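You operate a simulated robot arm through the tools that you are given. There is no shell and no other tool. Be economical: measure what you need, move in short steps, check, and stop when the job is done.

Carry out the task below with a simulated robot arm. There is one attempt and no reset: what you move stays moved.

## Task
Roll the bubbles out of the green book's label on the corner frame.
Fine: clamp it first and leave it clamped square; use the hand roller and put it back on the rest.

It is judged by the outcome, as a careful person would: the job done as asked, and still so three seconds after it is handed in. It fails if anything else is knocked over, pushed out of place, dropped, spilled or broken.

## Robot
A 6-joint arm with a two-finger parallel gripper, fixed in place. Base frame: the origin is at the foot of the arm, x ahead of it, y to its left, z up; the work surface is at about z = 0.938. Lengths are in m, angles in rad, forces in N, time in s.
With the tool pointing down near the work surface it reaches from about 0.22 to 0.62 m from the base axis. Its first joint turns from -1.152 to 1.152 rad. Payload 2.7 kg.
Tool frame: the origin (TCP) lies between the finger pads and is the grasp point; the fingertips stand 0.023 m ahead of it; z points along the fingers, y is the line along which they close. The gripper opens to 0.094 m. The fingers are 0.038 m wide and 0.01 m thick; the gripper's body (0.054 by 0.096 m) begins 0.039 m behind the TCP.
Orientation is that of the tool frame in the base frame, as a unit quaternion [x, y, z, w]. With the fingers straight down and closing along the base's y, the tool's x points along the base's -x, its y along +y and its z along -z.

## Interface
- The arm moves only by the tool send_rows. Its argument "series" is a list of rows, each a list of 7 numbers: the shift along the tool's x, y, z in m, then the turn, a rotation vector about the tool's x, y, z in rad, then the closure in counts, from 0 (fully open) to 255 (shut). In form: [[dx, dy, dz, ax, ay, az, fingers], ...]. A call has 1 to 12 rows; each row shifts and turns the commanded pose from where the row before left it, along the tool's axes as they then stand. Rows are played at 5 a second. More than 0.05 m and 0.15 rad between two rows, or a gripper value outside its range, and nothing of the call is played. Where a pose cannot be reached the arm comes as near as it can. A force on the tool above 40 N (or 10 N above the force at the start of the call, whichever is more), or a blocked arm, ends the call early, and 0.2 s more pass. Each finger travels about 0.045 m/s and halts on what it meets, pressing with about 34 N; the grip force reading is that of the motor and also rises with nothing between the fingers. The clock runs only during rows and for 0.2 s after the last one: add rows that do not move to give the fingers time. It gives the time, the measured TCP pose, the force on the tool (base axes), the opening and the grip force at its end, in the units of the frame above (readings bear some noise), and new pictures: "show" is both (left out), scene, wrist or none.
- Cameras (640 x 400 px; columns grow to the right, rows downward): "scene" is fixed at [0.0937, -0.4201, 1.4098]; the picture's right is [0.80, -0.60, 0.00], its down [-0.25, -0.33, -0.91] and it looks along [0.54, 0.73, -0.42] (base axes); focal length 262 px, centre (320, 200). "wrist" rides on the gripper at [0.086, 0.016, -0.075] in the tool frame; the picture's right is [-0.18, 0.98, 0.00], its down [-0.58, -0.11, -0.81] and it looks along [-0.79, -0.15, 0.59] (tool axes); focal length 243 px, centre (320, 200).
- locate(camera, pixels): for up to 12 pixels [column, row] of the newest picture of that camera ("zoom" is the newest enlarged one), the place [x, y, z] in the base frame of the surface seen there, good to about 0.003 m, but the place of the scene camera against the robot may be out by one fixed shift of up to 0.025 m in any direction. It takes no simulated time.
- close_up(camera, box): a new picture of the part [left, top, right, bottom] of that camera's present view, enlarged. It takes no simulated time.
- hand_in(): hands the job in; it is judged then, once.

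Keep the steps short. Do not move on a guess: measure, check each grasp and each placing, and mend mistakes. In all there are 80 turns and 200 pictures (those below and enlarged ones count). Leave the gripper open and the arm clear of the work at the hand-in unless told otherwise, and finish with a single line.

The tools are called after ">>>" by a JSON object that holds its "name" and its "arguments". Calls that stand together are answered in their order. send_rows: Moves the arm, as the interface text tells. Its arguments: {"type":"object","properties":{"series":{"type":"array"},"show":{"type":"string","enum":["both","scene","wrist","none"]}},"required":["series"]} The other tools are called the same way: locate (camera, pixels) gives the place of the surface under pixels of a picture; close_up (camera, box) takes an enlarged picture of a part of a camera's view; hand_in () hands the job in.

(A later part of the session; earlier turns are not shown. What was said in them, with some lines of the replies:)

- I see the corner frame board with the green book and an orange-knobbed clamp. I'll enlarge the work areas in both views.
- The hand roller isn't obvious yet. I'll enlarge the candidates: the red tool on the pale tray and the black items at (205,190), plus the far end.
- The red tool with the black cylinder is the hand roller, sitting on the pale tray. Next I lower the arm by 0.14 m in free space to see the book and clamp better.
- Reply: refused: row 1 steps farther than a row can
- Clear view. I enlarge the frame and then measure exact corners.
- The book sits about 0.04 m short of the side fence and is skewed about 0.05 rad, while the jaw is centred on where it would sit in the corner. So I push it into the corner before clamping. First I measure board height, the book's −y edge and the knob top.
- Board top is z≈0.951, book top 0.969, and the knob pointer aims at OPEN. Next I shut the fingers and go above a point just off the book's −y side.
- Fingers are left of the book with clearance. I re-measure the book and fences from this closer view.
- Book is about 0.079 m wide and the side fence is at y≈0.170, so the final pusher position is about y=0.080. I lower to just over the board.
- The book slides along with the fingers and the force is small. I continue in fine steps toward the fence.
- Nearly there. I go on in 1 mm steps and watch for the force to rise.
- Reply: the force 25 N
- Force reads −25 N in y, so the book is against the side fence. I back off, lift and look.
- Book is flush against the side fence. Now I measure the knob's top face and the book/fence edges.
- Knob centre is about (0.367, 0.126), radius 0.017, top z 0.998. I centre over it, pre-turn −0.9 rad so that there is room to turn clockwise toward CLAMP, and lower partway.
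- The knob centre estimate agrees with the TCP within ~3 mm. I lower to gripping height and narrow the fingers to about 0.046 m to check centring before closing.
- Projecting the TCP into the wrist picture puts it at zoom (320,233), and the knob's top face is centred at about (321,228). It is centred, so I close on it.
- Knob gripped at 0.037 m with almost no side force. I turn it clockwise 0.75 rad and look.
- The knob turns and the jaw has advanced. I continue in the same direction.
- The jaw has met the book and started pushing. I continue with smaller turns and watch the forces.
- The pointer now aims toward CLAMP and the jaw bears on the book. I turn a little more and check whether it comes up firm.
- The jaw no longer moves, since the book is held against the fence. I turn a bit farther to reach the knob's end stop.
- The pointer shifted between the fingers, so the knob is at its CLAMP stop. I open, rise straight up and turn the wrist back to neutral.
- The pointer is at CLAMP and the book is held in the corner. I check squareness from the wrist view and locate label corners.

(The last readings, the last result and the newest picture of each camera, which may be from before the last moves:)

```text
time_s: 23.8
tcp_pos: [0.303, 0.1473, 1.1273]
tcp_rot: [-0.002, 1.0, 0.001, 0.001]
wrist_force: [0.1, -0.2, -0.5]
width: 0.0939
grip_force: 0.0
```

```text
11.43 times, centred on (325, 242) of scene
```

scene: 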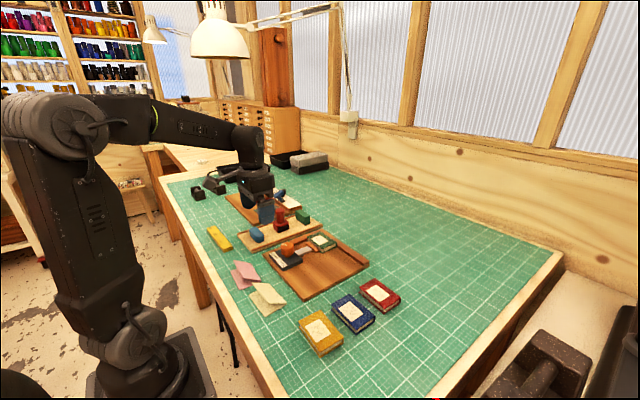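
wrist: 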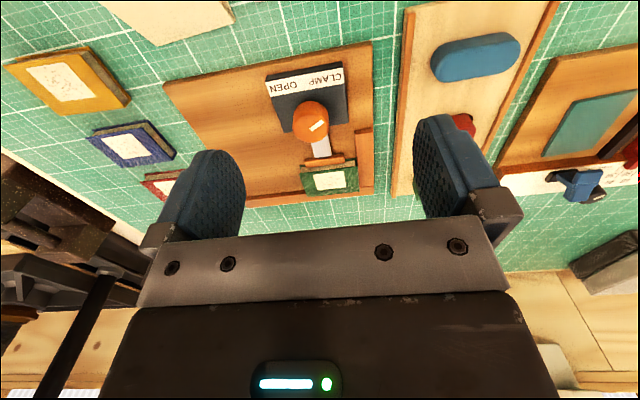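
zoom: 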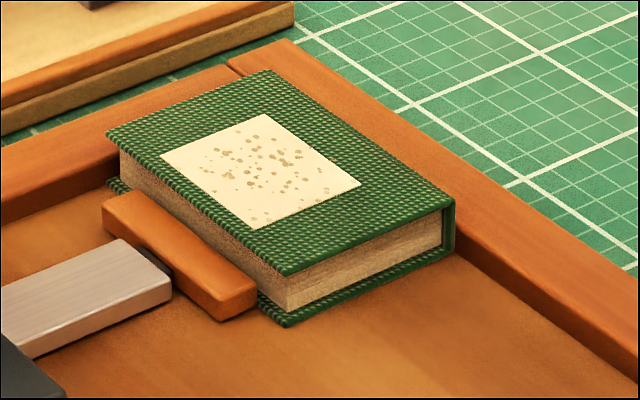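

Book is flush with both fences. Now the roller: I move over toward y≈0.27 to look at it from above the tray.

>>> {"name": "send_rows", "arguments": {"series": [[0.01, 0.045, -0.01, 0, 0, 0, 0], [0.01, 0.045, -0.01, 0, 0, 0, 0], [0.0, 0.04, -0.01, 0, 0, 0, 0], [0, 0, 0, 0, 0, 0, 0]], "show": "wrist"}}

>>> {"name": "close_up", "arguments": {"camera": "wrist", "box": [240, 60, 440, 200]}}

>>> {"name": "close_up", "arguments": {"camera": "scene", "box": [255, 195, 315, 240]}}

```text
time_s: 24.8
tcp_pos: [0.2819, 0.2766, 1.1584]
tcp_rot: [0.0, 1.0, 0.0, 0.001]
wrist_force: [-0.5, 0.6, 0.3]
width: 0.0941
grip_force: 0.1
```

wrist: 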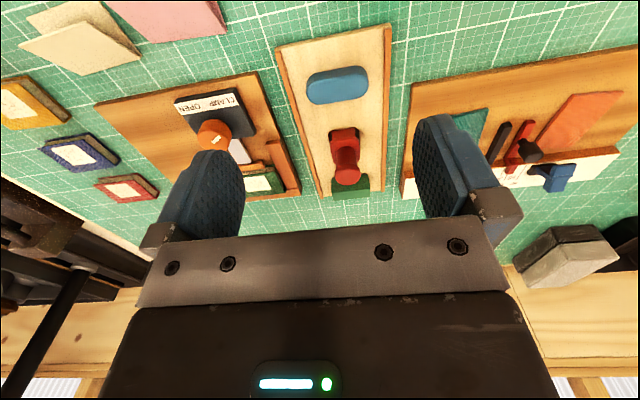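

```text
2.86 times, centred on (340, 130) of wrist
```

zoom: 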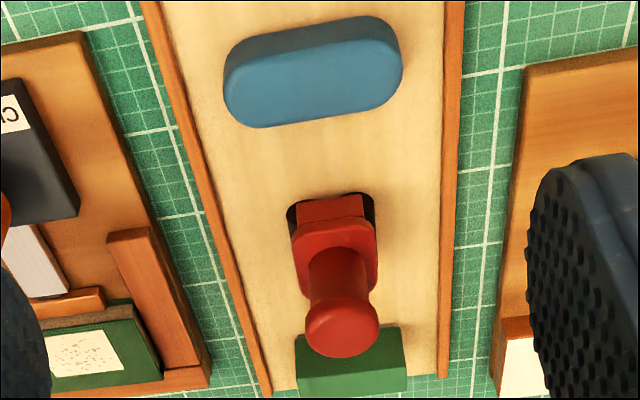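

```text
8.89 times, centred on (285, 218) of scene
```

zoom: 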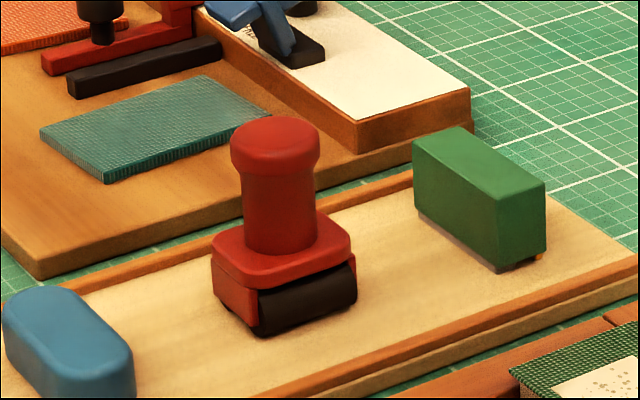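

The roller's axis runs along x (it rolls along y), with a vertical handle and flared top. I measure it.

>>> {"name": "locate", "arguments": {"camera": "zoom", "pixels": [[243, 150], [318, 150], [280, 130], [280, 215], [232, 255], [335, 235], [305, 310], [235, 300], [262, 320], [400, 230], [150, 320]]}}

>>> {"name": "locate", "arguments": {"camera": "wrist", "pixels": [[346, 176], [345, 156], [336, 176], [357, 176], [345, 134], [331, 148], [362, 142], [330, 135], [300, 150], [380, 150], [346, 184]]}}

```text
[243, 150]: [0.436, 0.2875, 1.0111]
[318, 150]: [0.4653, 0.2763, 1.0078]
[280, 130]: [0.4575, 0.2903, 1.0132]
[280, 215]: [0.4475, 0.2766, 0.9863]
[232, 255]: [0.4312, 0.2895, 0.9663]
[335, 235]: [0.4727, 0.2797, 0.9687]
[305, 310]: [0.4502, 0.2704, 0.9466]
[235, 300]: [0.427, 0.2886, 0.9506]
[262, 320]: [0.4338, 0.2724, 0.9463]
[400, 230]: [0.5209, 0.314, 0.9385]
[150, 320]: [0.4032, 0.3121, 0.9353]
```

```text
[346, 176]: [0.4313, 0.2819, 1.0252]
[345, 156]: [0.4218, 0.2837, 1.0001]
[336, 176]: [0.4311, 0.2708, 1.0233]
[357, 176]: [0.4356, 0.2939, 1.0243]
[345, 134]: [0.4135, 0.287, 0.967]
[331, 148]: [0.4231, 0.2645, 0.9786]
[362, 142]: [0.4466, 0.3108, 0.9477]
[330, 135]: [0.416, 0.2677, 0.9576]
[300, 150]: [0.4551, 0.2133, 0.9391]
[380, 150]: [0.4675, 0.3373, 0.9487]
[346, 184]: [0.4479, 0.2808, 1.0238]
```

Handle centre is about (0.437, 0.2825), top z 1.026, tray surface 0.947. I move above it and check alignment.

>>> {"name": "send_rows", "arguments": {"series": [[-0.0388, 0.0015, 0, 0, 0, 0, 0], [-0.0388, 0.0015, 0, 0, 0, 0, 0], [-0.0388, 0.0015, 0, 0, 0, 0, 0], [-0.0388, 0.0014, 0, 0, 0, 0, 0], [0, 0, 0.04, 0, 0, 0, 0], [0, 0, 0.048, 0, 0, 0, 0], [0, 0, 0, 0, 0, 0, 0]]}}

>>> {"name": "close_up", "arguments": {"camera": "wrist", "box": [220, 40, 420, 220]}}

```text
time_s: 26.4
tcp_pos: [0.4371, 0.2832, 1.0691]
tcp_rot: [0.0, 1.0, 0.001, 0.001]
wrist_force: [0.1, 0.3, 1.0]
width: 0.0937
grip_force: 0.0
```

scene: 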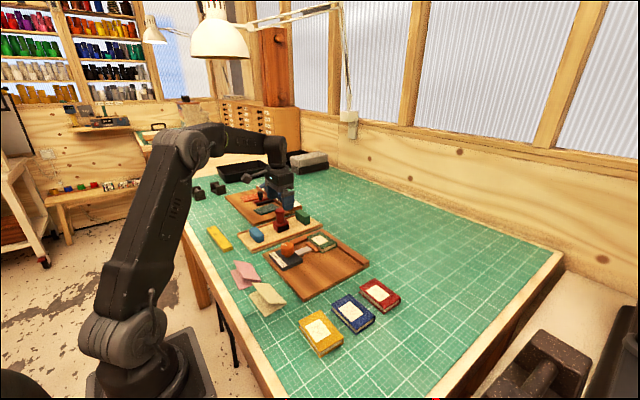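
wrist: 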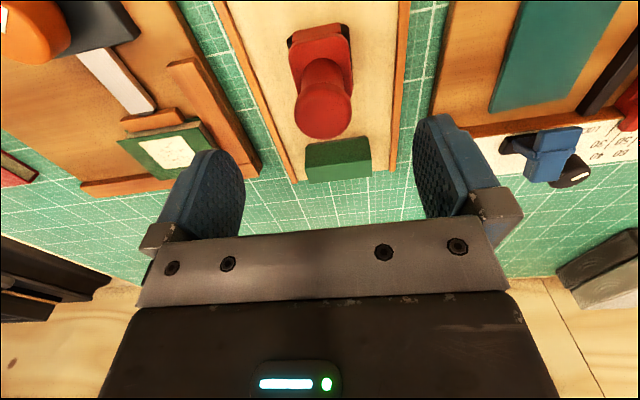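

```text
2.22 times, centred on (320, 130) of wrist
```

zoom: 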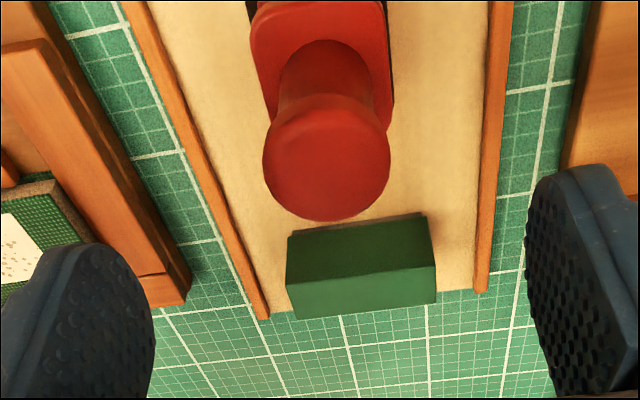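

>>> {"name": "locate", "arguments": {"camera": "zoom", "pixels": [[327, 212], [327, 170], [327, 125], [270, 165], [384, 165], [327, 70], [260, 30], [388, 60], [300, 200], [355, 200]]}}

```text
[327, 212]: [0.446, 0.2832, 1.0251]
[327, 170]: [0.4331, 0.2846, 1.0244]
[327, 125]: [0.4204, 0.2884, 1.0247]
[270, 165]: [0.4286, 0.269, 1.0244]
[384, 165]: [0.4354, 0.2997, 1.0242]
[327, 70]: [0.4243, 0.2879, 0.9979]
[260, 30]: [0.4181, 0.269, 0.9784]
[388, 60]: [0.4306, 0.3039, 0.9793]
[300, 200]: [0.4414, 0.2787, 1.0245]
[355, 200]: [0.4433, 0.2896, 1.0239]
```

Refined handle centre: (0.433, 0.2847). I correct by 4 mm, lower to z≈1.013 and close to about 0.045 m first.

>>> {"name": "send_rows", "arguments": {"series": [[0.004, 0.0014, 0.0, 0, 0, 0, 0], [0, 0, 0.03, 0, 0, 0, 0], [0, 0, 0.026, 0, 0, 0, 0], [0, 0, 0, 0, 0, 0, 100], [0, 0, 0, 0, 0, 0, 130], [0, 0, 0, 0, 0, 0, 130]], "show": "wrist"}}

>>> {"name": "close_up", "arguments": {"camera": "wrist", "box": [220, 60, 420, 240]}}

>>> {"name": "close_up", "arguments": {"camera": "scene", "box": [250, 180, 330, 240]}}

```text
time_s: 27.8
tcp_pos: [0.4337, 0.2837, 1.0125]
tcp_rot: [0.0, 1.0, 0.001, 0.002]
wrist_force: [0.2, -0.2, -0.8]
width: 0.0461
grip_force: 0.1
```

wrist: 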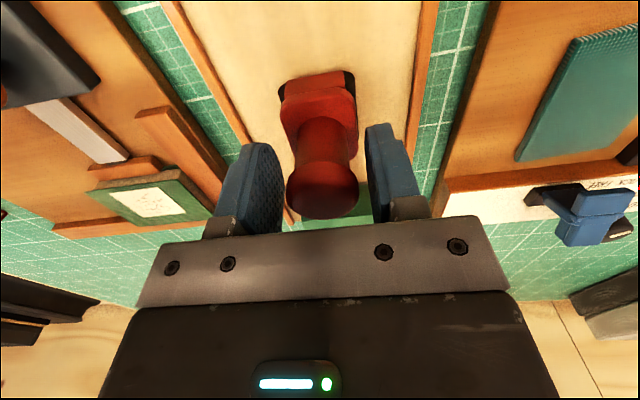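

```text
2.22 times, centred on (320, 150) of wrist
```

zoom: 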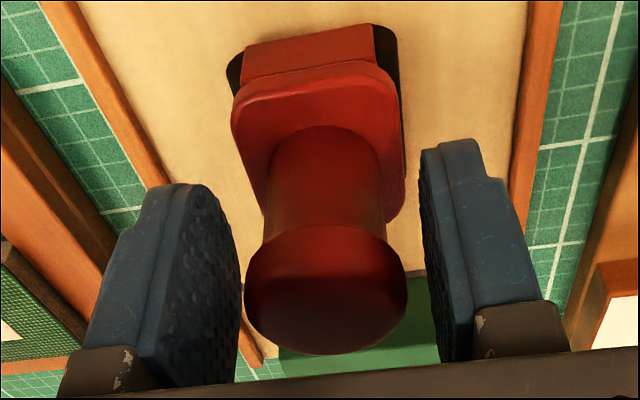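

```text
6.67 times, centred on (290, 210) of scene
```

zoom: 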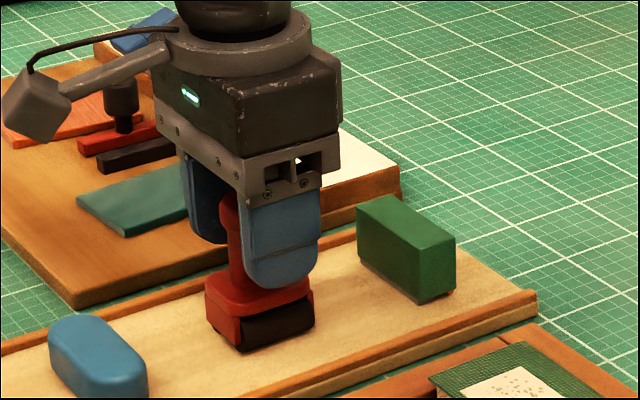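

Slight 1–3 mm offset; I trim it and close on the handle.

>>> {"name": "send_rows", "arguments": {"series": [[0.002, 0.001, 0.0, 0, 0, 0, 150], [0, 0, 0, 0, 0, 0, 200], [0, 0, 0, 0, 0, 0, 240], [0, 0, 0, 0, 0, 0, 240]], "show": "none"}}

```text
time_s: 28.8
tcp_pos: [0.4322, 0.2849, 1.0134]
tcp_rot: [0.0, 1.0, 0.001, 0.001]
wrist_force: [-0.1, -0.1, 0.8]
width: 0.0326
grip_force: 34.5
```

Gripped at 0.0326 m. The return pose is (0.432, 0.285, 1.013). I lift 0.06 m and check.

>>> {"name": "send_rows", "arguments": {"series": [[0, 0, -0.01, 0, 0, 0, 240], [0, 0, -0.02, 0, 0, 0, 240], [0, 0, -0.035, 0, 0, 0, 240], [0, 0, 0, 0, 0, 0, 240]]}}

>>> {"name": "close_up", "arguments": {"camera": "scene", "box": [250, 170, 330, 240]}}

>>> {"name": "locate", "arguments": {"camera": "wrist", "pixels": [[120, 150], [170, 180]]}}

```text
time_s: 29.8
tcp_pos: [0.4323, 0.285, 1.0785]
tcp_rot: [0.0, 1.0, 0.001, 0.001]
wrist_force: [0.3, -0.8, -0.8]
width: 0.0326
grip_force: 33.5
```

scene: 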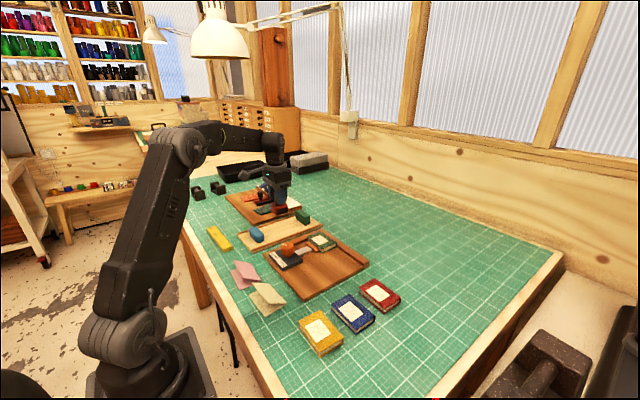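
wrist: 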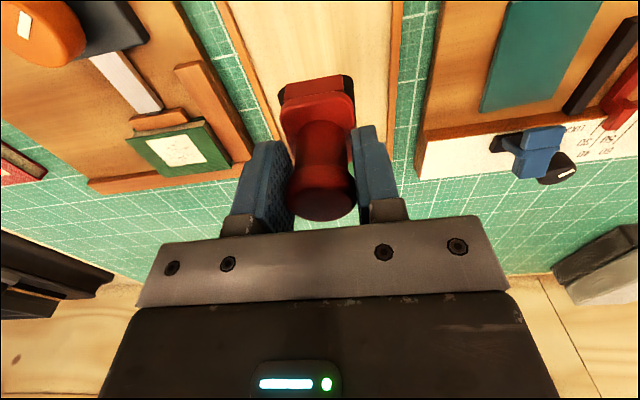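

```text
5.71 times, centred on (290, 205) of scene
```

zoom: 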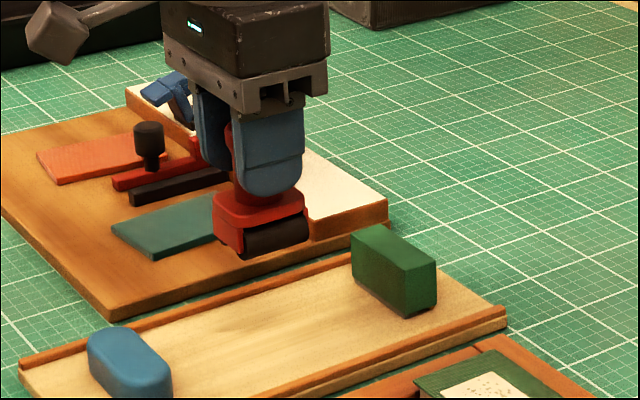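

```text
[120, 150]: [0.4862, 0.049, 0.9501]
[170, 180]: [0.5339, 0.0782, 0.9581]
```

The roller is held level. Next I locate the label's corners from this view.

>>> {"name": "close_up", "arguments": {"camera": "wrist", "box": [110, 100, 270, 200]}}

```text
4.00 times, centred on (190, 150) of wrist
```

zoom: 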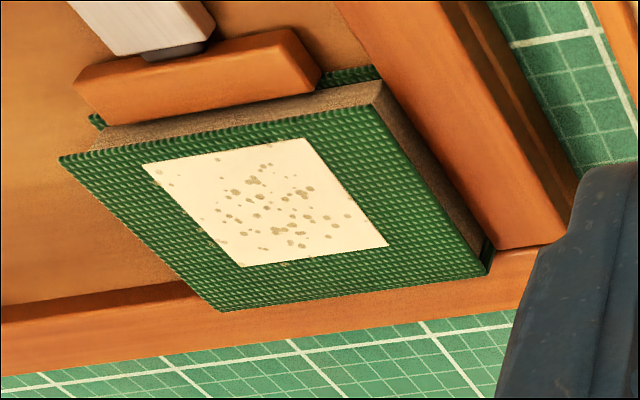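

>>> {"name": "locate", "arguments": {"camera": "zoom", "pixels": [[148, 167], [301, 143], [382, 243], [242, 261], [66, 162], [380, 108], [482, 270], [222, 305], [260, 205], [80, 75], [305, 45]]}}

```text
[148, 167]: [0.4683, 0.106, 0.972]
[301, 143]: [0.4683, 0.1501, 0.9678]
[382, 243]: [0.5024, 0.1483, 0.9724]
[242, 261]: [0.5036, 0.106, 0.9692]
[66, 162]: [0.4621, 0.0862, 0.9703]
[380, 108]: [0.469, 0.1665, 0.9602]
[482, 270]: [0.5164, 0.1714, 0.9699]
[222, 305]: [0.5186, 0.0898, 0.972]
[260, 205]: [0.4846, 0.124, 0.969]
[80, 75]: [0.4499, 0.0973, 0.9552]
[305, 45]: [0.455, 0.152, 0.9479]
```

Label spans x 0.468–0.503, y 0.106–0.149; its top is z≈0.9695. I carry the roller to above the label's near margin (0.4855, 0.100) at a safe height.

>>> {"name": "send_rows", "arguments": {"series": [[-0.0107, -0.037, 0, 0, 0, 0, 240], [-0.0107, -0.037, 0, 0, 0, 0, 240], [-0.0107, -0.037, 0, 0, 0, 0, 240], [-0.0107, -0.037, 0, 0, 0, 0, 240], [-0.0104, -0.037, 0, 0, 0, 0, 240], [0, 0, 0.03, 0, 0, 0, 240], [0, 0, 0, 0, 0, 0, 240]]}}

>>> {"name": "close_up", "arguments": {"camera": "scene", "box": [285, 190, 375, 265]}}

>>> {"name": "close_up", "arguments": {"camera": "wrist", "box": [230, 40, 430, 220]}}

```text
time_s: 31.4
tcp_pos: [0.4843, 0.0994, 1.0478]
tcp_rot: [0.0, 1.0, 0.001, 0.002]
wrist_force: [-0.7, 0.1, -1.5]
width: 0.0326
grip_force: 34.0
```

scene: 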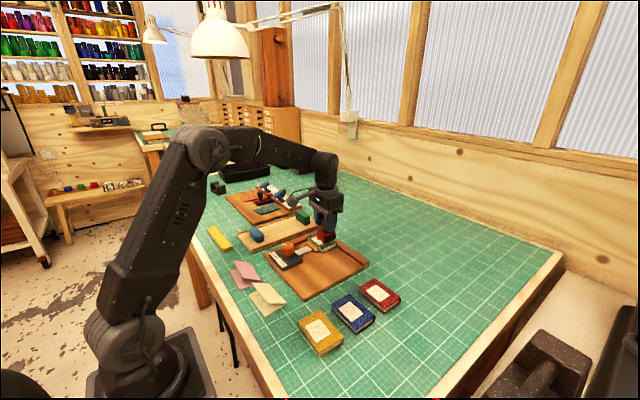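
wrist: 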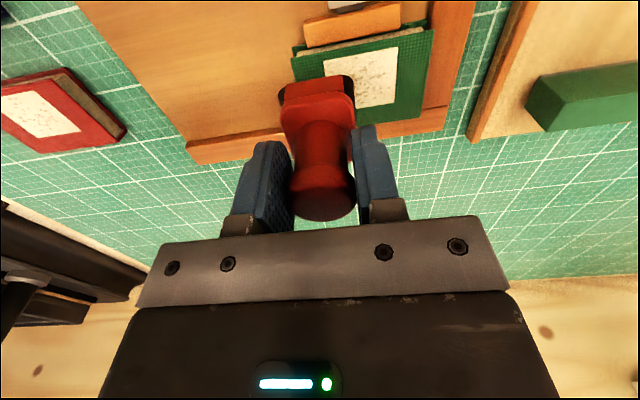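

```text
5.33 times, centred on (330, 228) of scene
```

zoom: 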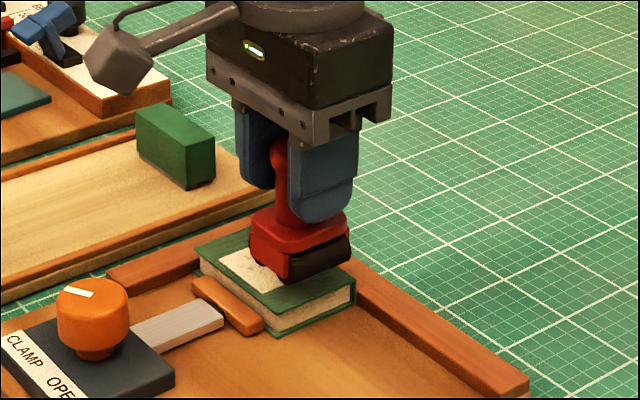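

```text
2.22 times, centred on (330, 130) of wrist
```

zoom: 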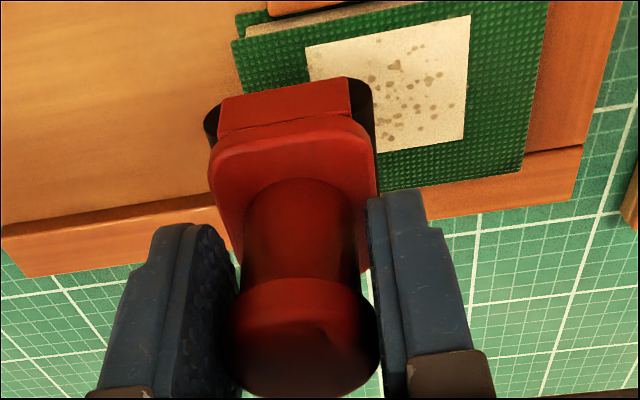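

Roller hovers about 13 mm over the book. I lower gently to contact.

>>> {"name": "send_rows", "arguments": {"series": [[0, 0, 0.008, 0, 0, 0, 240], [0, 0, 0.003, 0, 0, 0, 240], [0, 0, 0.001, 0, 0, 0, 240], [0, 0, 0.001, 0, 0, 0, 240], [0, 0, 0, 0, 0, 0, 240]], "show": "none"}}

```text
time_s: 32.6
tcp_pos: [0.4842, 0.1008, 1.0346]
tcp_rot: [0.0, 1.0, 0.001, 0.001]
wrist_force: [-0.1, 0.4, -1.6]
width: 0.0327
grip_force: 33.7
```

>>> {"name": "send_rows", "arguments": {"series": [[0, 0, 0.001, 0, 0, 0, 240], [0, 0, 0.0007, 0, 0, 0, 240], [0, 0, 0, 0, 0, 0, 240]], "show": "none"}}

```text
time_s: 33.4
tcp_pos: [0.4844, 0.1003, 1.0336]
tcp_rot: [0.0, 1.0, 0.001, 0.001]
wrist_force: [0.3, 0.0, -0.8]
width: 0.033
grip_force: 34.2
```

No contact yet (force ~0). I lower further in 1 mm steps.

>>> {"name": "send_rows", "arguments": {"series": [[0, 0, 0.001, 0, 0, 0, 240], [0, 0, 0.001, 0, 0, 0, 240], [0, 0, 0, 0, 0, 0, 240]], "show": "scene"}}

>>> {"name": "close_up", "arguments": {"camera": "scene", "box": [305, 215, 365, 260]}}

```text
time_s: 34.2
tcp_pos: [0.4848, 0.0996, 1.0327]
tcp_rot: [0.0, 1.0, 0.001, 0.003]
wrist_force: [-4.3, -0.7, 15.2]
width: 0.0327
grip_force: 34.3
```

scene: 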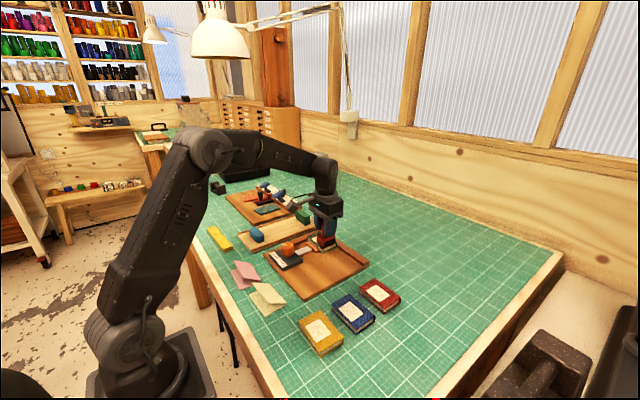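

```text
8.89 times, centred on (335, 238) of scene
```

zoom: 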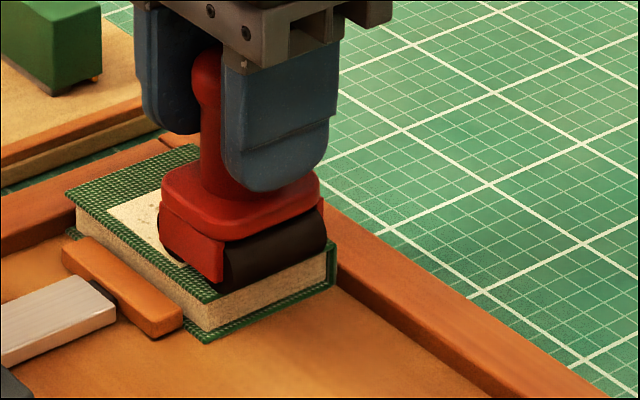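

Now 15 N of pressure. I roll along +y over the label in 7 mm steps.

>>> {"name": "send_rows", "arguments": {"series": [[0, 0.007, 0, 0, 0, 0, 240], [0, 0.007, 0, 0, 0, 0, 240], [0, 0.007, 0, 0, 0, 0, 240], [0, 0.007, 0, 0, 0, 0, 240], [0, 0, 0, 0, 0, 0, 240]], "show": "none"}}

>>> {"name": "send_rows", "arguments": {"series": [[0, 0.007, 0, 0, 0, 0, 240], [0, 0.007, 0, 0, 0, 0, 240], [0, 0.007, 0, 0, 0, 0, 240], [0, 0.007, 0, 0, 0, 0, 240], [0, 0, 0, 0, 0, 0, 240]]}}

>>> {"name": "close_up", "arguments": {"camera": "wrist", "box": [230, 40, 430, 220]}}

>>> {"name": "close_up", "arguments": {"camera": "scene", "box": [300, 210, 360, 260]}}

```text
time_s: 35.4
tcp_pos: [0.4856, 0.1292, 1.0318]
tcp_rot: [0.0, 1.0, 0.001, 0.002]
wrist_force: [1.6, -7.8, 18.9]
width: 0.0328
grip_force: 34.1
```

```text
time_s: 36.6
tcp_pos: [0.4843, 0.1566, 1.0321]
tcp_rot: [0.001, 1.0, 0.0, 0.001]
wrist_force: [-0.6, -7.6, 16.8]
width: 0.0327
grip_force: 33.9
```

scene: 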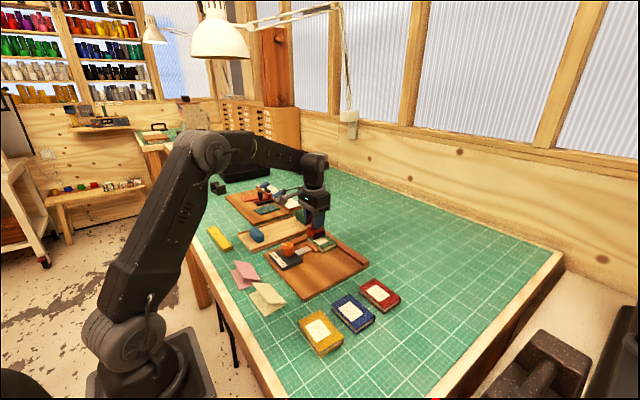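
wrist: 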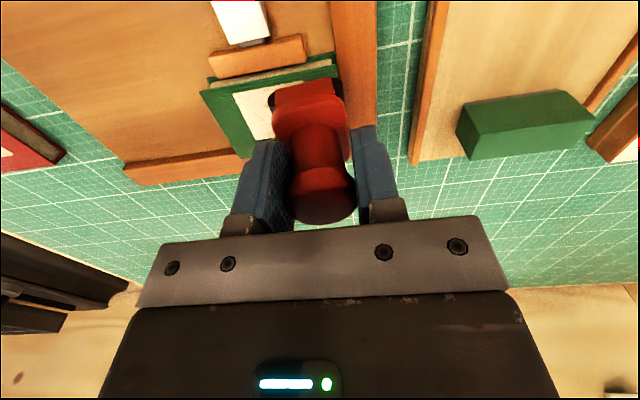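

```text
2.22 times, centred on (330, 130) of wrist
```

zoom: 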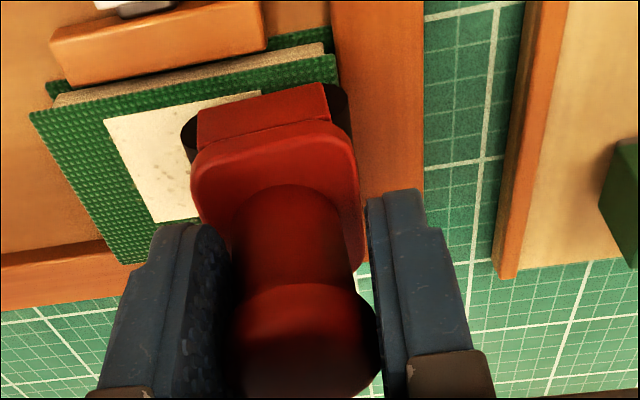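

```text
8.00 times, centred on (330, 235) of scene
```

zoom: 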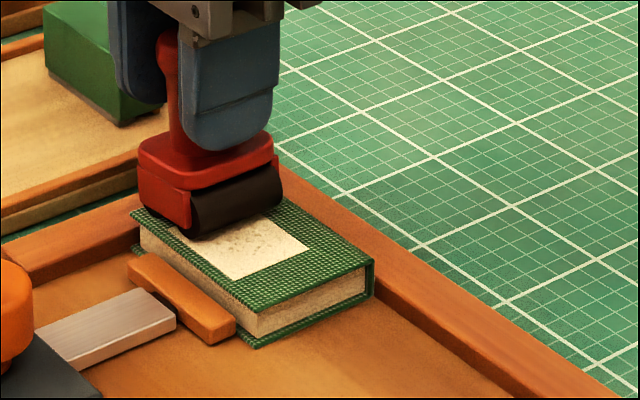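

The bubbles are fading. I roll back to −y and then forward again with the same pressure.

>>> {"name": "send_rows", "arguments": {"series": [[0, -0.007, 0, 0, 0, 0, 240], [0, -0.007, 0, 0, 0, 0, 240], [0, -0.007, 0, 0, 0, 0, 240], [0, -0.007, 0, 0, 0, 0, 240], [0, -0.007, 0, 0, 0, 0, 240], [0, -0.007, 0, 0, 0, 0, 240], [0, -0.007, 0, 0, 0, 0, 240], [0, -0.007, 0, 0, 0, 0, 240], [0, 0, 0, 0, 0, 0, 240]], "show": "wrist"}}

>>> {"name": "close_up", "arguments": {"camera": "wrist", "box": [280, 20, 440, 160]}}

```text
time_s: 38.6
tcp_pos: [0.4838, 0.1006, 1.0317]
tcp_rot: [0.0, 1.0, 0.001, 0.0]
wrist_force: [0.2, 0.0, -1.1]
width: 0.0326
grip_force: 33.9
```

wrist: 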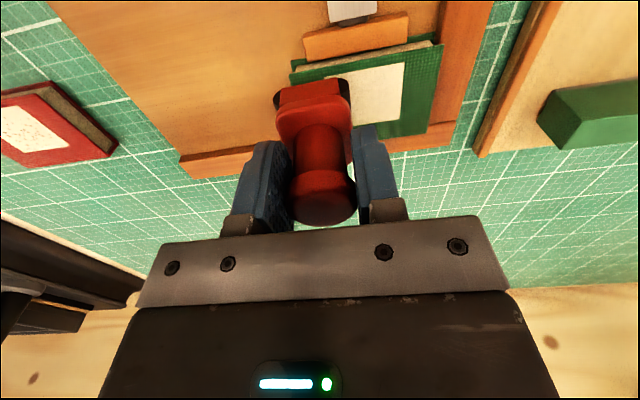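

```text
2.86 times, centred on (360, 90) of wrist
```

zoom: 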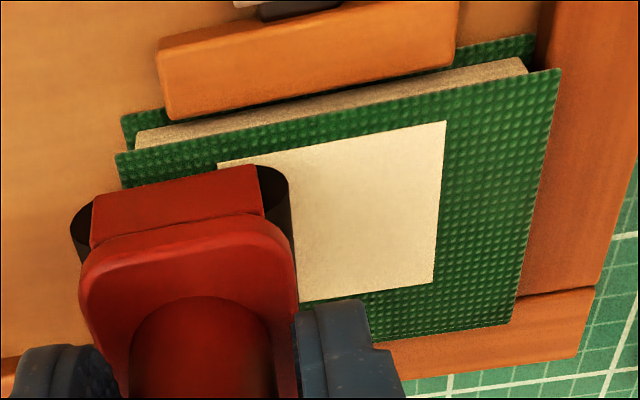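

The visible part of the label is smooth. I lift and check the whole label.

>>> {"name": "send_rows", "arguments": {"series": [[0, 0, -0.02, 0, 0, 0, 240], [0, 0, -0.03, 0, 0, 0, 240], [0, -0.04, 0, 0, 0, 0, 240], [0, 0, 0, 0, 0, 0, 240]]}}

>>> {"name": "close_up", "arguments": {"camera": "wrist", "box": [300, 20, 480, 160]}}

>>> {"name": "close_up", "arguments": {"camera": "scene", "box": [300, 200, 360, 260]}}

```text
time_s: 39.6
tcp_pos: [0.4849, 0.0608, 1.0815]
tcp_rot: [0.0, 1.0, 0.001, 0.001]
wrist_force: [-0.8, 0.7, -1.5]
width: 0.0328
grip_force: 34.2
```

scene: 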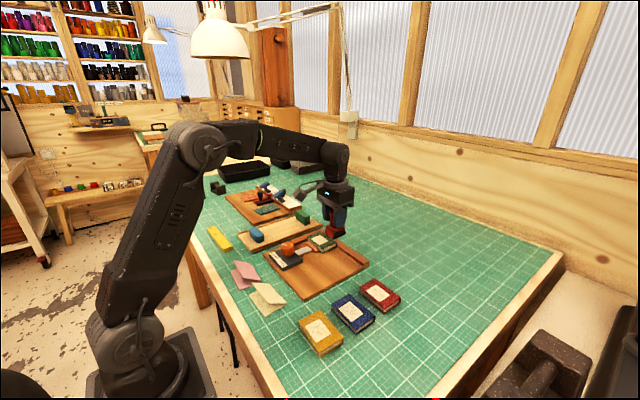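
wrist: 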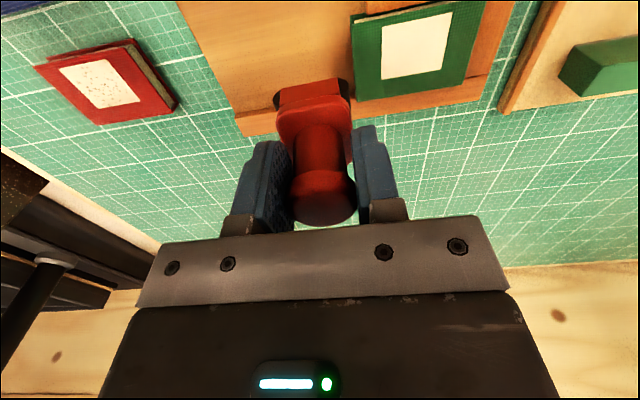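

```text
2.86 times, centred on (390, 90) of wrist
```

zoom: 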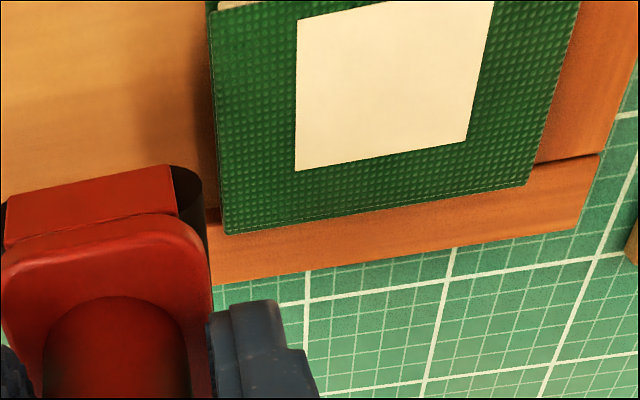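

```text
6.67 times, centred on (330, 230) of scene
```

zoom: 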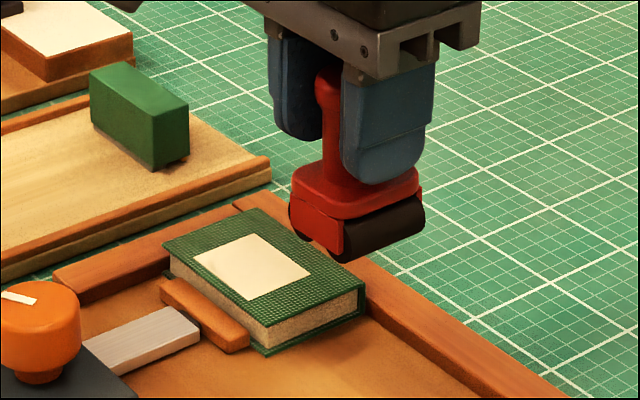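

The label looks smooth; I check one faint spot near its left corner before putting the roller back.

>>> {"name": "close_up", "arguments": {"camera": "scene", "box": [304, 228, 334, 252]}}

>>> {"name": "close_up", "arguments": {"camera": "wrist", "box": [350, 0, 490, 100]}}

```text
16.00 times, centred on (319, 240) of scene
```

zoom: 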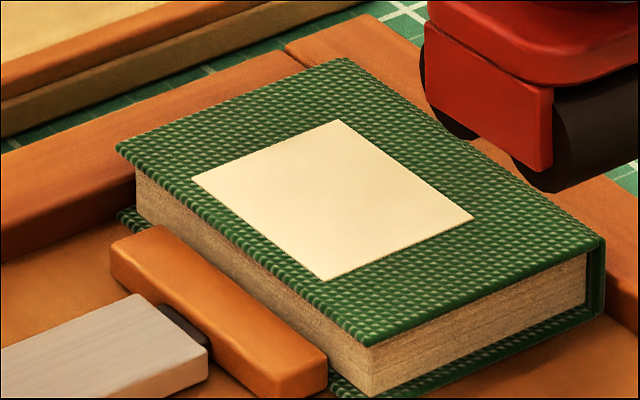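

```text
4.00 times, centred on (420, 50) of wrist
```

zoom: 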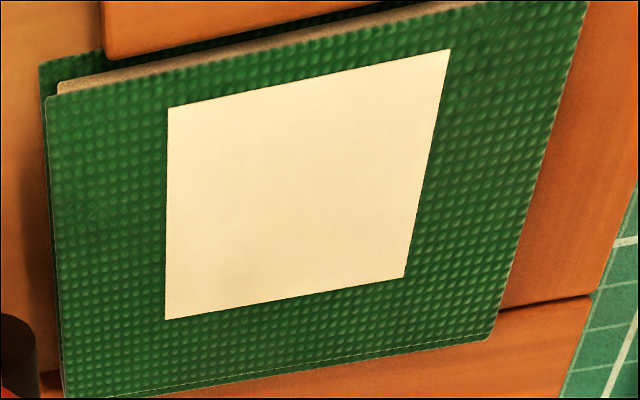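

All bubbles are gone and the book is still square. I carry the roller back over its place on the rest.

>>> {"name": "send_rows", "arguments": {"series": [[0.0105, 0.0448, 0, 0, 0, 0, 240], [0.0105, 0.0448, 0, 0, 0, 0, 240], [0.0105, 0.0448, 0, 0, 0, 0, 240], [0.0105, 0.0448, 0, 0, 0, 0, 240], [0.0105, 0.0448, 0, 0, 0, 0, 240], [0, 0, 0.03, 0, 0, 0, 240], [0, 0, 0.02, 0, 0, 0, 240], [0, 0, 0.01, 0, 0, 0, 240], [0, 0, 0, 0, 0, 0, 240]]}}

>>> {"name": "close_up", "arguments": {"camera": "scene", "box": [250, 180, 330, 240]}}

```text
time_s: 41.6
tcp_pos: [0.4335, 0.2839, 1.0213]
tcp_rot: [0.0, 1.0, 0.001, 0.001]
wrist_force: [0.2, 0.9, -1.7]
width: 0.0327
grip_force: 34.1
```

scene: 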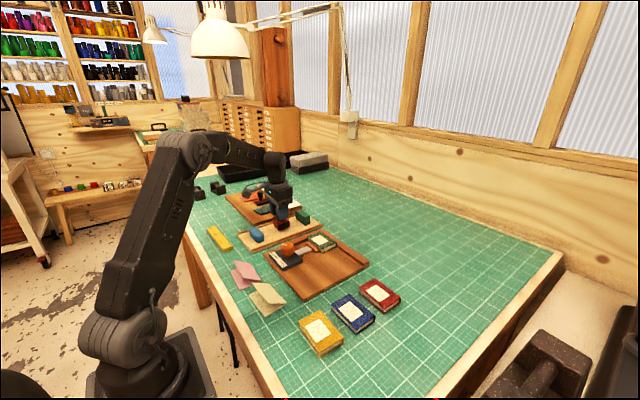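
wrist: 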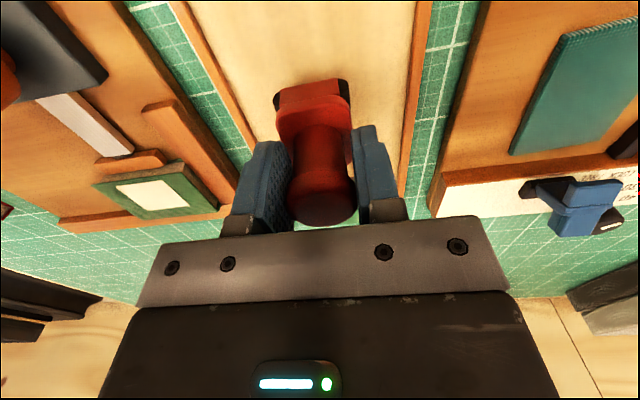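

```text
6.67 times, centred on (290, 210) of scene
```

zoom: 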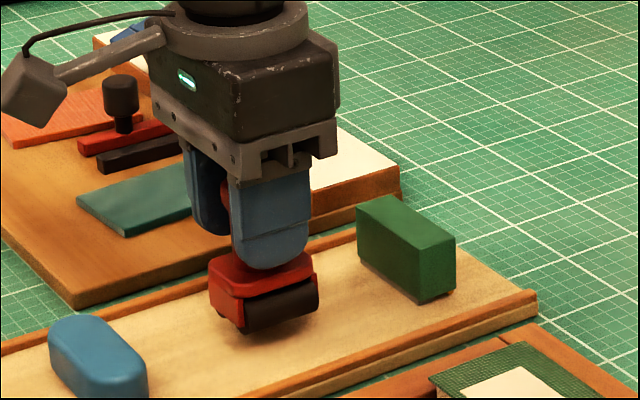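

The roller is just above its spot. I lower in 2 mm then 1 mm steps until it touches.

>>> {"name": "send_rows", "arguments": {"series": [[0, 0, 0.003, 0, 0, 0, 240], [0, 0, 0.002, 0, 0, 0, 240], [0, 0, 0.0015, 0, 0, 0, 240], [0, 0, 0, 0, 0, 0, 240]], "show": "none"}}

```text
time_s: 42.6
tcp_pos: [0.4329, 0.2846, 1.0141]
tcp_rot: [0.0, 1.0, 0.001, 0.001]
wrist_force: [-0.3, 0.1, -2.4]
width: 0.0326
grip_force: 33.9
```

>>> {"name": "send_rows", "arguments": {"series": [[0, 0, 0.001, 0, 0, 0, 240], [0, 0, 0.001, 0, 0, 0, 240], [0, 0, 0, 0, 0, 0, 240]], "show": "scene"}}

>>> {"name": "close_up", "arguments": {"camera": "scene", "box": [255, 190, 315, 240]}}

```text
time_s: 43.4
tcp_pos: [0.4325, 0.2838, 1.0125]
tcp_rot: [0.0, 1.0, 0.001, 0.001]
wrist_force: [1.3, 0.2, -0.7]
width: 0.0326
grip_force: 33.4
```

scene: 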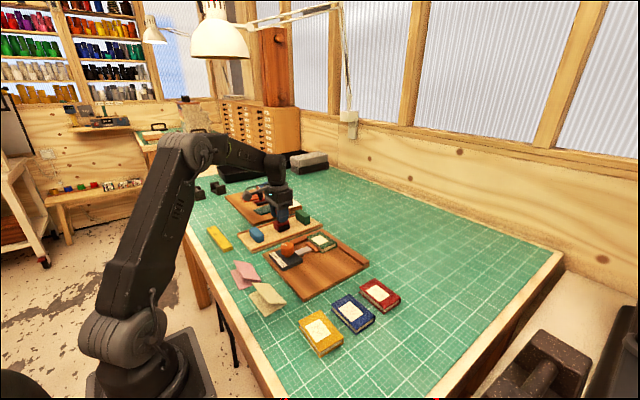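

```text
8.00 times, centred on (285, 215) of scene
```

zoom: 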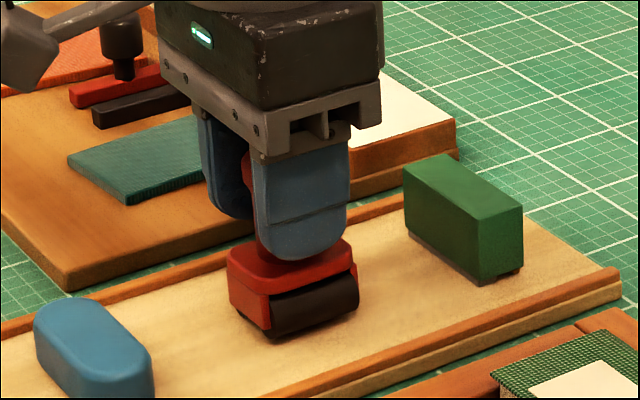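

Nearly touching, with no force yet. One or two more millimetres.

>>> {"name": "send_rows", "arguments": {"series": [[0, 0, 0.001, 0, 0, 0, 240], [0, 0, 0.001, 0, 0, 0, 240], [0, 0, 0, 0, 0, 0, 240]], "show": "none"}}

```text
time_s: 44.2
tcp_pos: [0.4326, 0.2847, 1.0105]
tcp_rot: [0.001, 1.0, 0.0, 0.001]
wrist_force: [-0.1, 0.9, -0.3]
width: 0.0326
grip_force: 33.7
```

>>> {"name": "send_rows", "arguments": {"series": [[0, 0, 0.001, 0, 0, 0, 240], [0, 0, 0, 0, 0, 0, 240]], "show": "none"}}

>>> {"name": "send_rows", "arguments": {"series": [[0, 0, 0.001, 0, 0, 0, 240], [0, 0, 0, 0, 0, 0, 240]], "show": "scene"}}

>>> {"name": "close_up", "arguments": {"camera": "scene", "box": [265, 205, 305, 240]}}

```text
time_s: 44.8
tcp_pos: [0.4329, 0.285, 1.0103]
tcp_rot: [0.0, 1.0, 0.001, 0.002]
wrist_force: [-2.2, 1.3, 7.5]
width: 0.0326
grip_force: 34.2
```

```text
time_s: 45.4
tcp_pos: [0.4327, 0.2854, 1.0107]
tcp_rot: [0.001, 1.0, 0.002, 0.002]
wrist_force: [-4.9, -1.3, 19.0]
width: 0.0328
grip_force: 34.0
```

scene: 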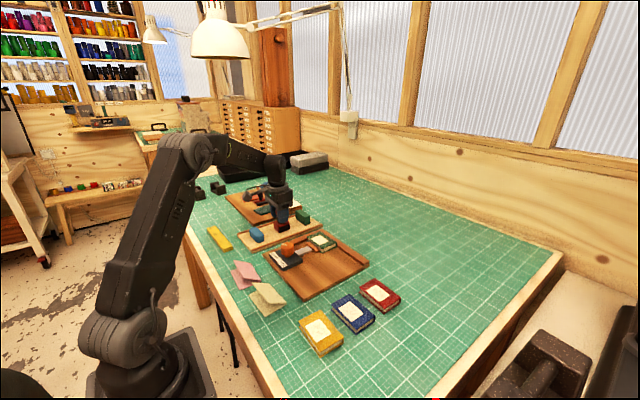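

```text
11.43 times, centred on (285, 222) of scene
```

zoom: 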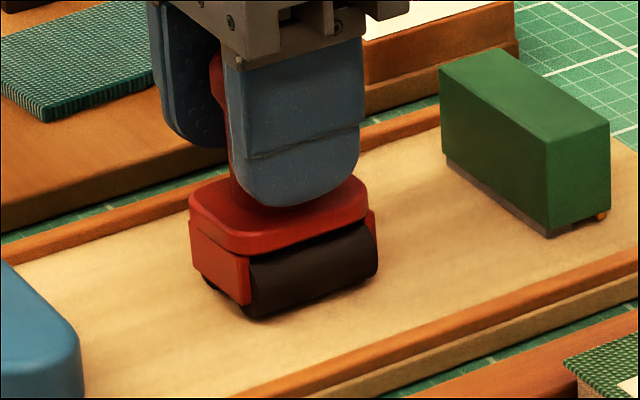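

The roller is on the rest, pressed at 19 N. I relieve 1.5 mm, then open slowly.

>>> {"name": "send_rows", "arguments": {"series": [[0, 0, -0.0015, 0, 0, 0, 240], [0, 0, 0, 0, 0, 0, 170], [0, 0, 0, 0, 0, 0, 155], [0, 0, 0, 0, 0, 0, 120], [0, 0, 0, 0, 0, 0, 60], [0, 0, 0, 0, 0, 0, 0], [0, 0, 0, 0, 0, 0, 0]]}}

>>> {"name": "close_up", "arguments": {"camera": "scene", "box": [255, 190, 315, 240]}}

```text
time_s: 47.0
tcp_pos: [0.4325, 0.2839, 1.0093]
tcp_rot: [0.0, 1.0, 0.001, 0.0]
wrist_force: [0.2, 0.8, 0.0]
width: 0.0942
grip_force: 0.2
```

scene: 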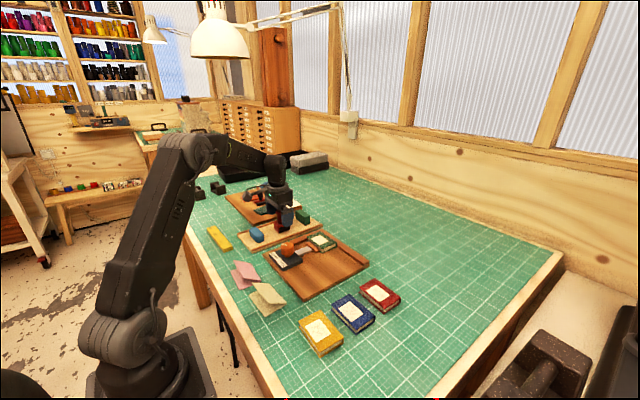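
wrist: 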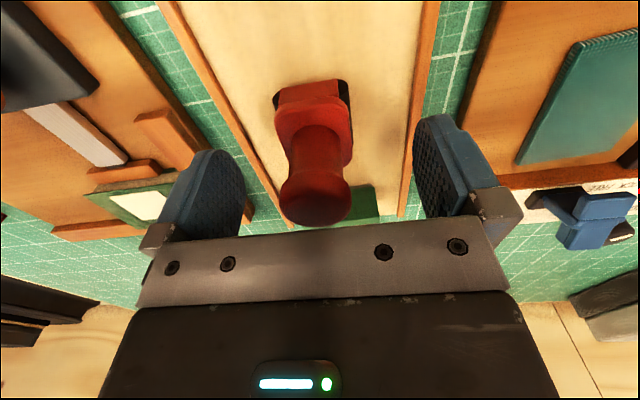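

```text
8.00 times, centred on (285, 215) of scene
```

zoom: 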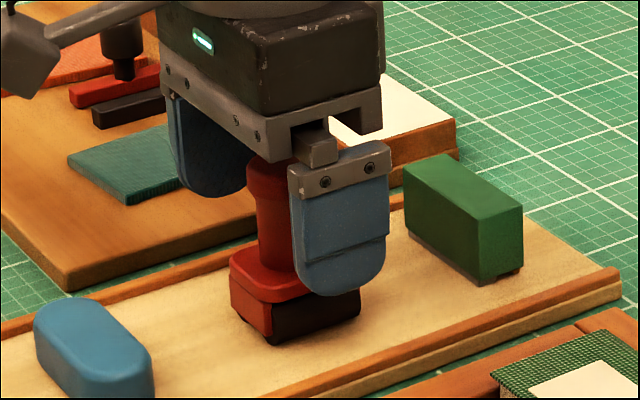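

The roller stands on its rest, fingers clear. I rise straight up and back away, then check everything.

>>> {"name": "send_rows", "arguments": {"series": [[0, 0, -0.03, 0, 0, 0, 0], [0, 0, -0.045, 0, 0, 0, 0], [0, 0, -0.045, 0, 0, 0, 0], [0, 0, -0.045, 0, 0, 0, 0], [0.045, -0.01, 0, 0, 0, 0, 0], [0.045, -0.01, 0, 0, 0, 0, 0], [0.045, -0.01, 0, 0, 0, 0, 0], [0, 0, 0, 0, 0, 0, 0]]}}

>>> {"name": "close_up", "arguments": {"camera": "scene", "box": [200, 170, 380, 300]}}

>>> {"name": "close_up", "arguments": {"camera": "scene", "box": [255, 195, 315, 240]}}

>>> {"name": "close_up", "arguments": {"camera": "scene", "box": [265, 220, 355, 278]}}

```text
time_s: 48.8
tcp_pos: [0.2965, 0.2531, 1.1756]
tcp_rot: [0.0, 1.0, 0.001, 0.001]
wrist_force: [-0.8, -0.7, 0.3]
width: 0.0938
grip_force: 0.0
```

scene: 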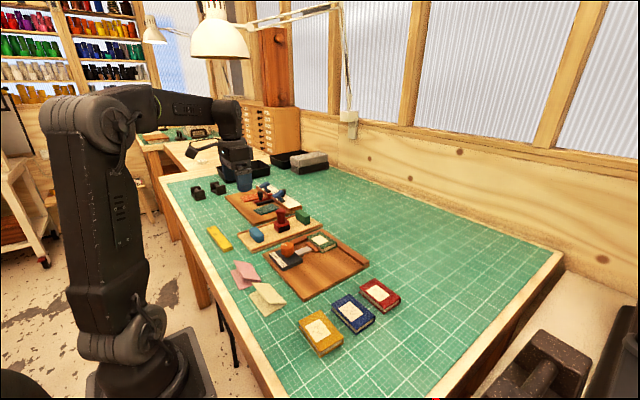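
wrist: 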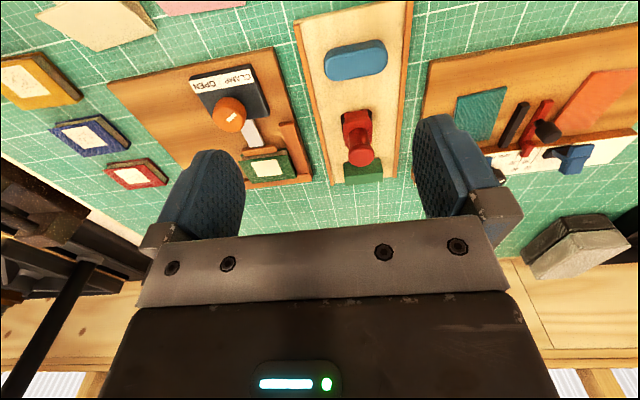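

```text
3.08 times, centred on (290, 235) of scene
```

zoom: 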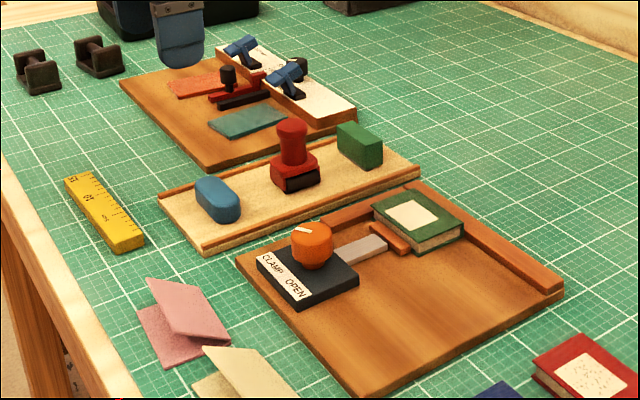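

```text
8.89 times, centred on (285, 218) of scene
```

zoom: 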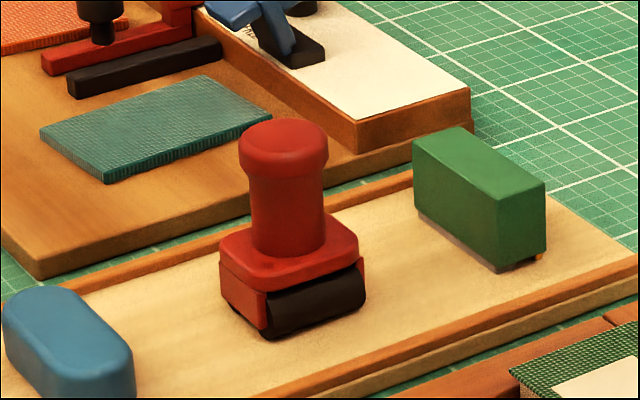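

```text
6.90 times, centred on (310, 249) of scene
```

zoom: 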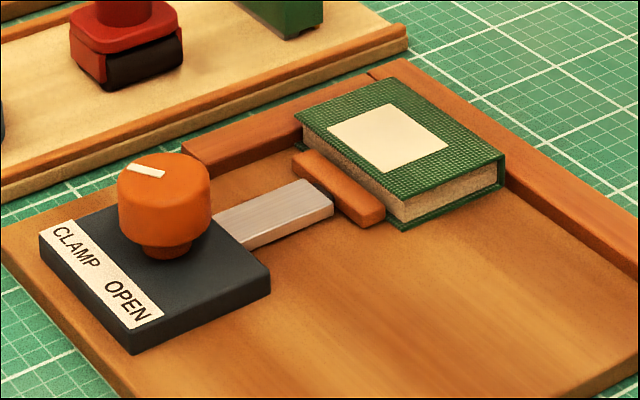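

The label is smooth, the book is clamped square in the corner, the knob is at CLAMP, and the roller stands on its rest. The gripper is open and clear, so I hand in.

>>> {"name": "hand_in", "arguments": {}}

```text
The job is handed in.
```

The green book is clamped square in the corner frame with its label rolled smooth, and the hand roller is back on its rest within a few millimetres of where it started.
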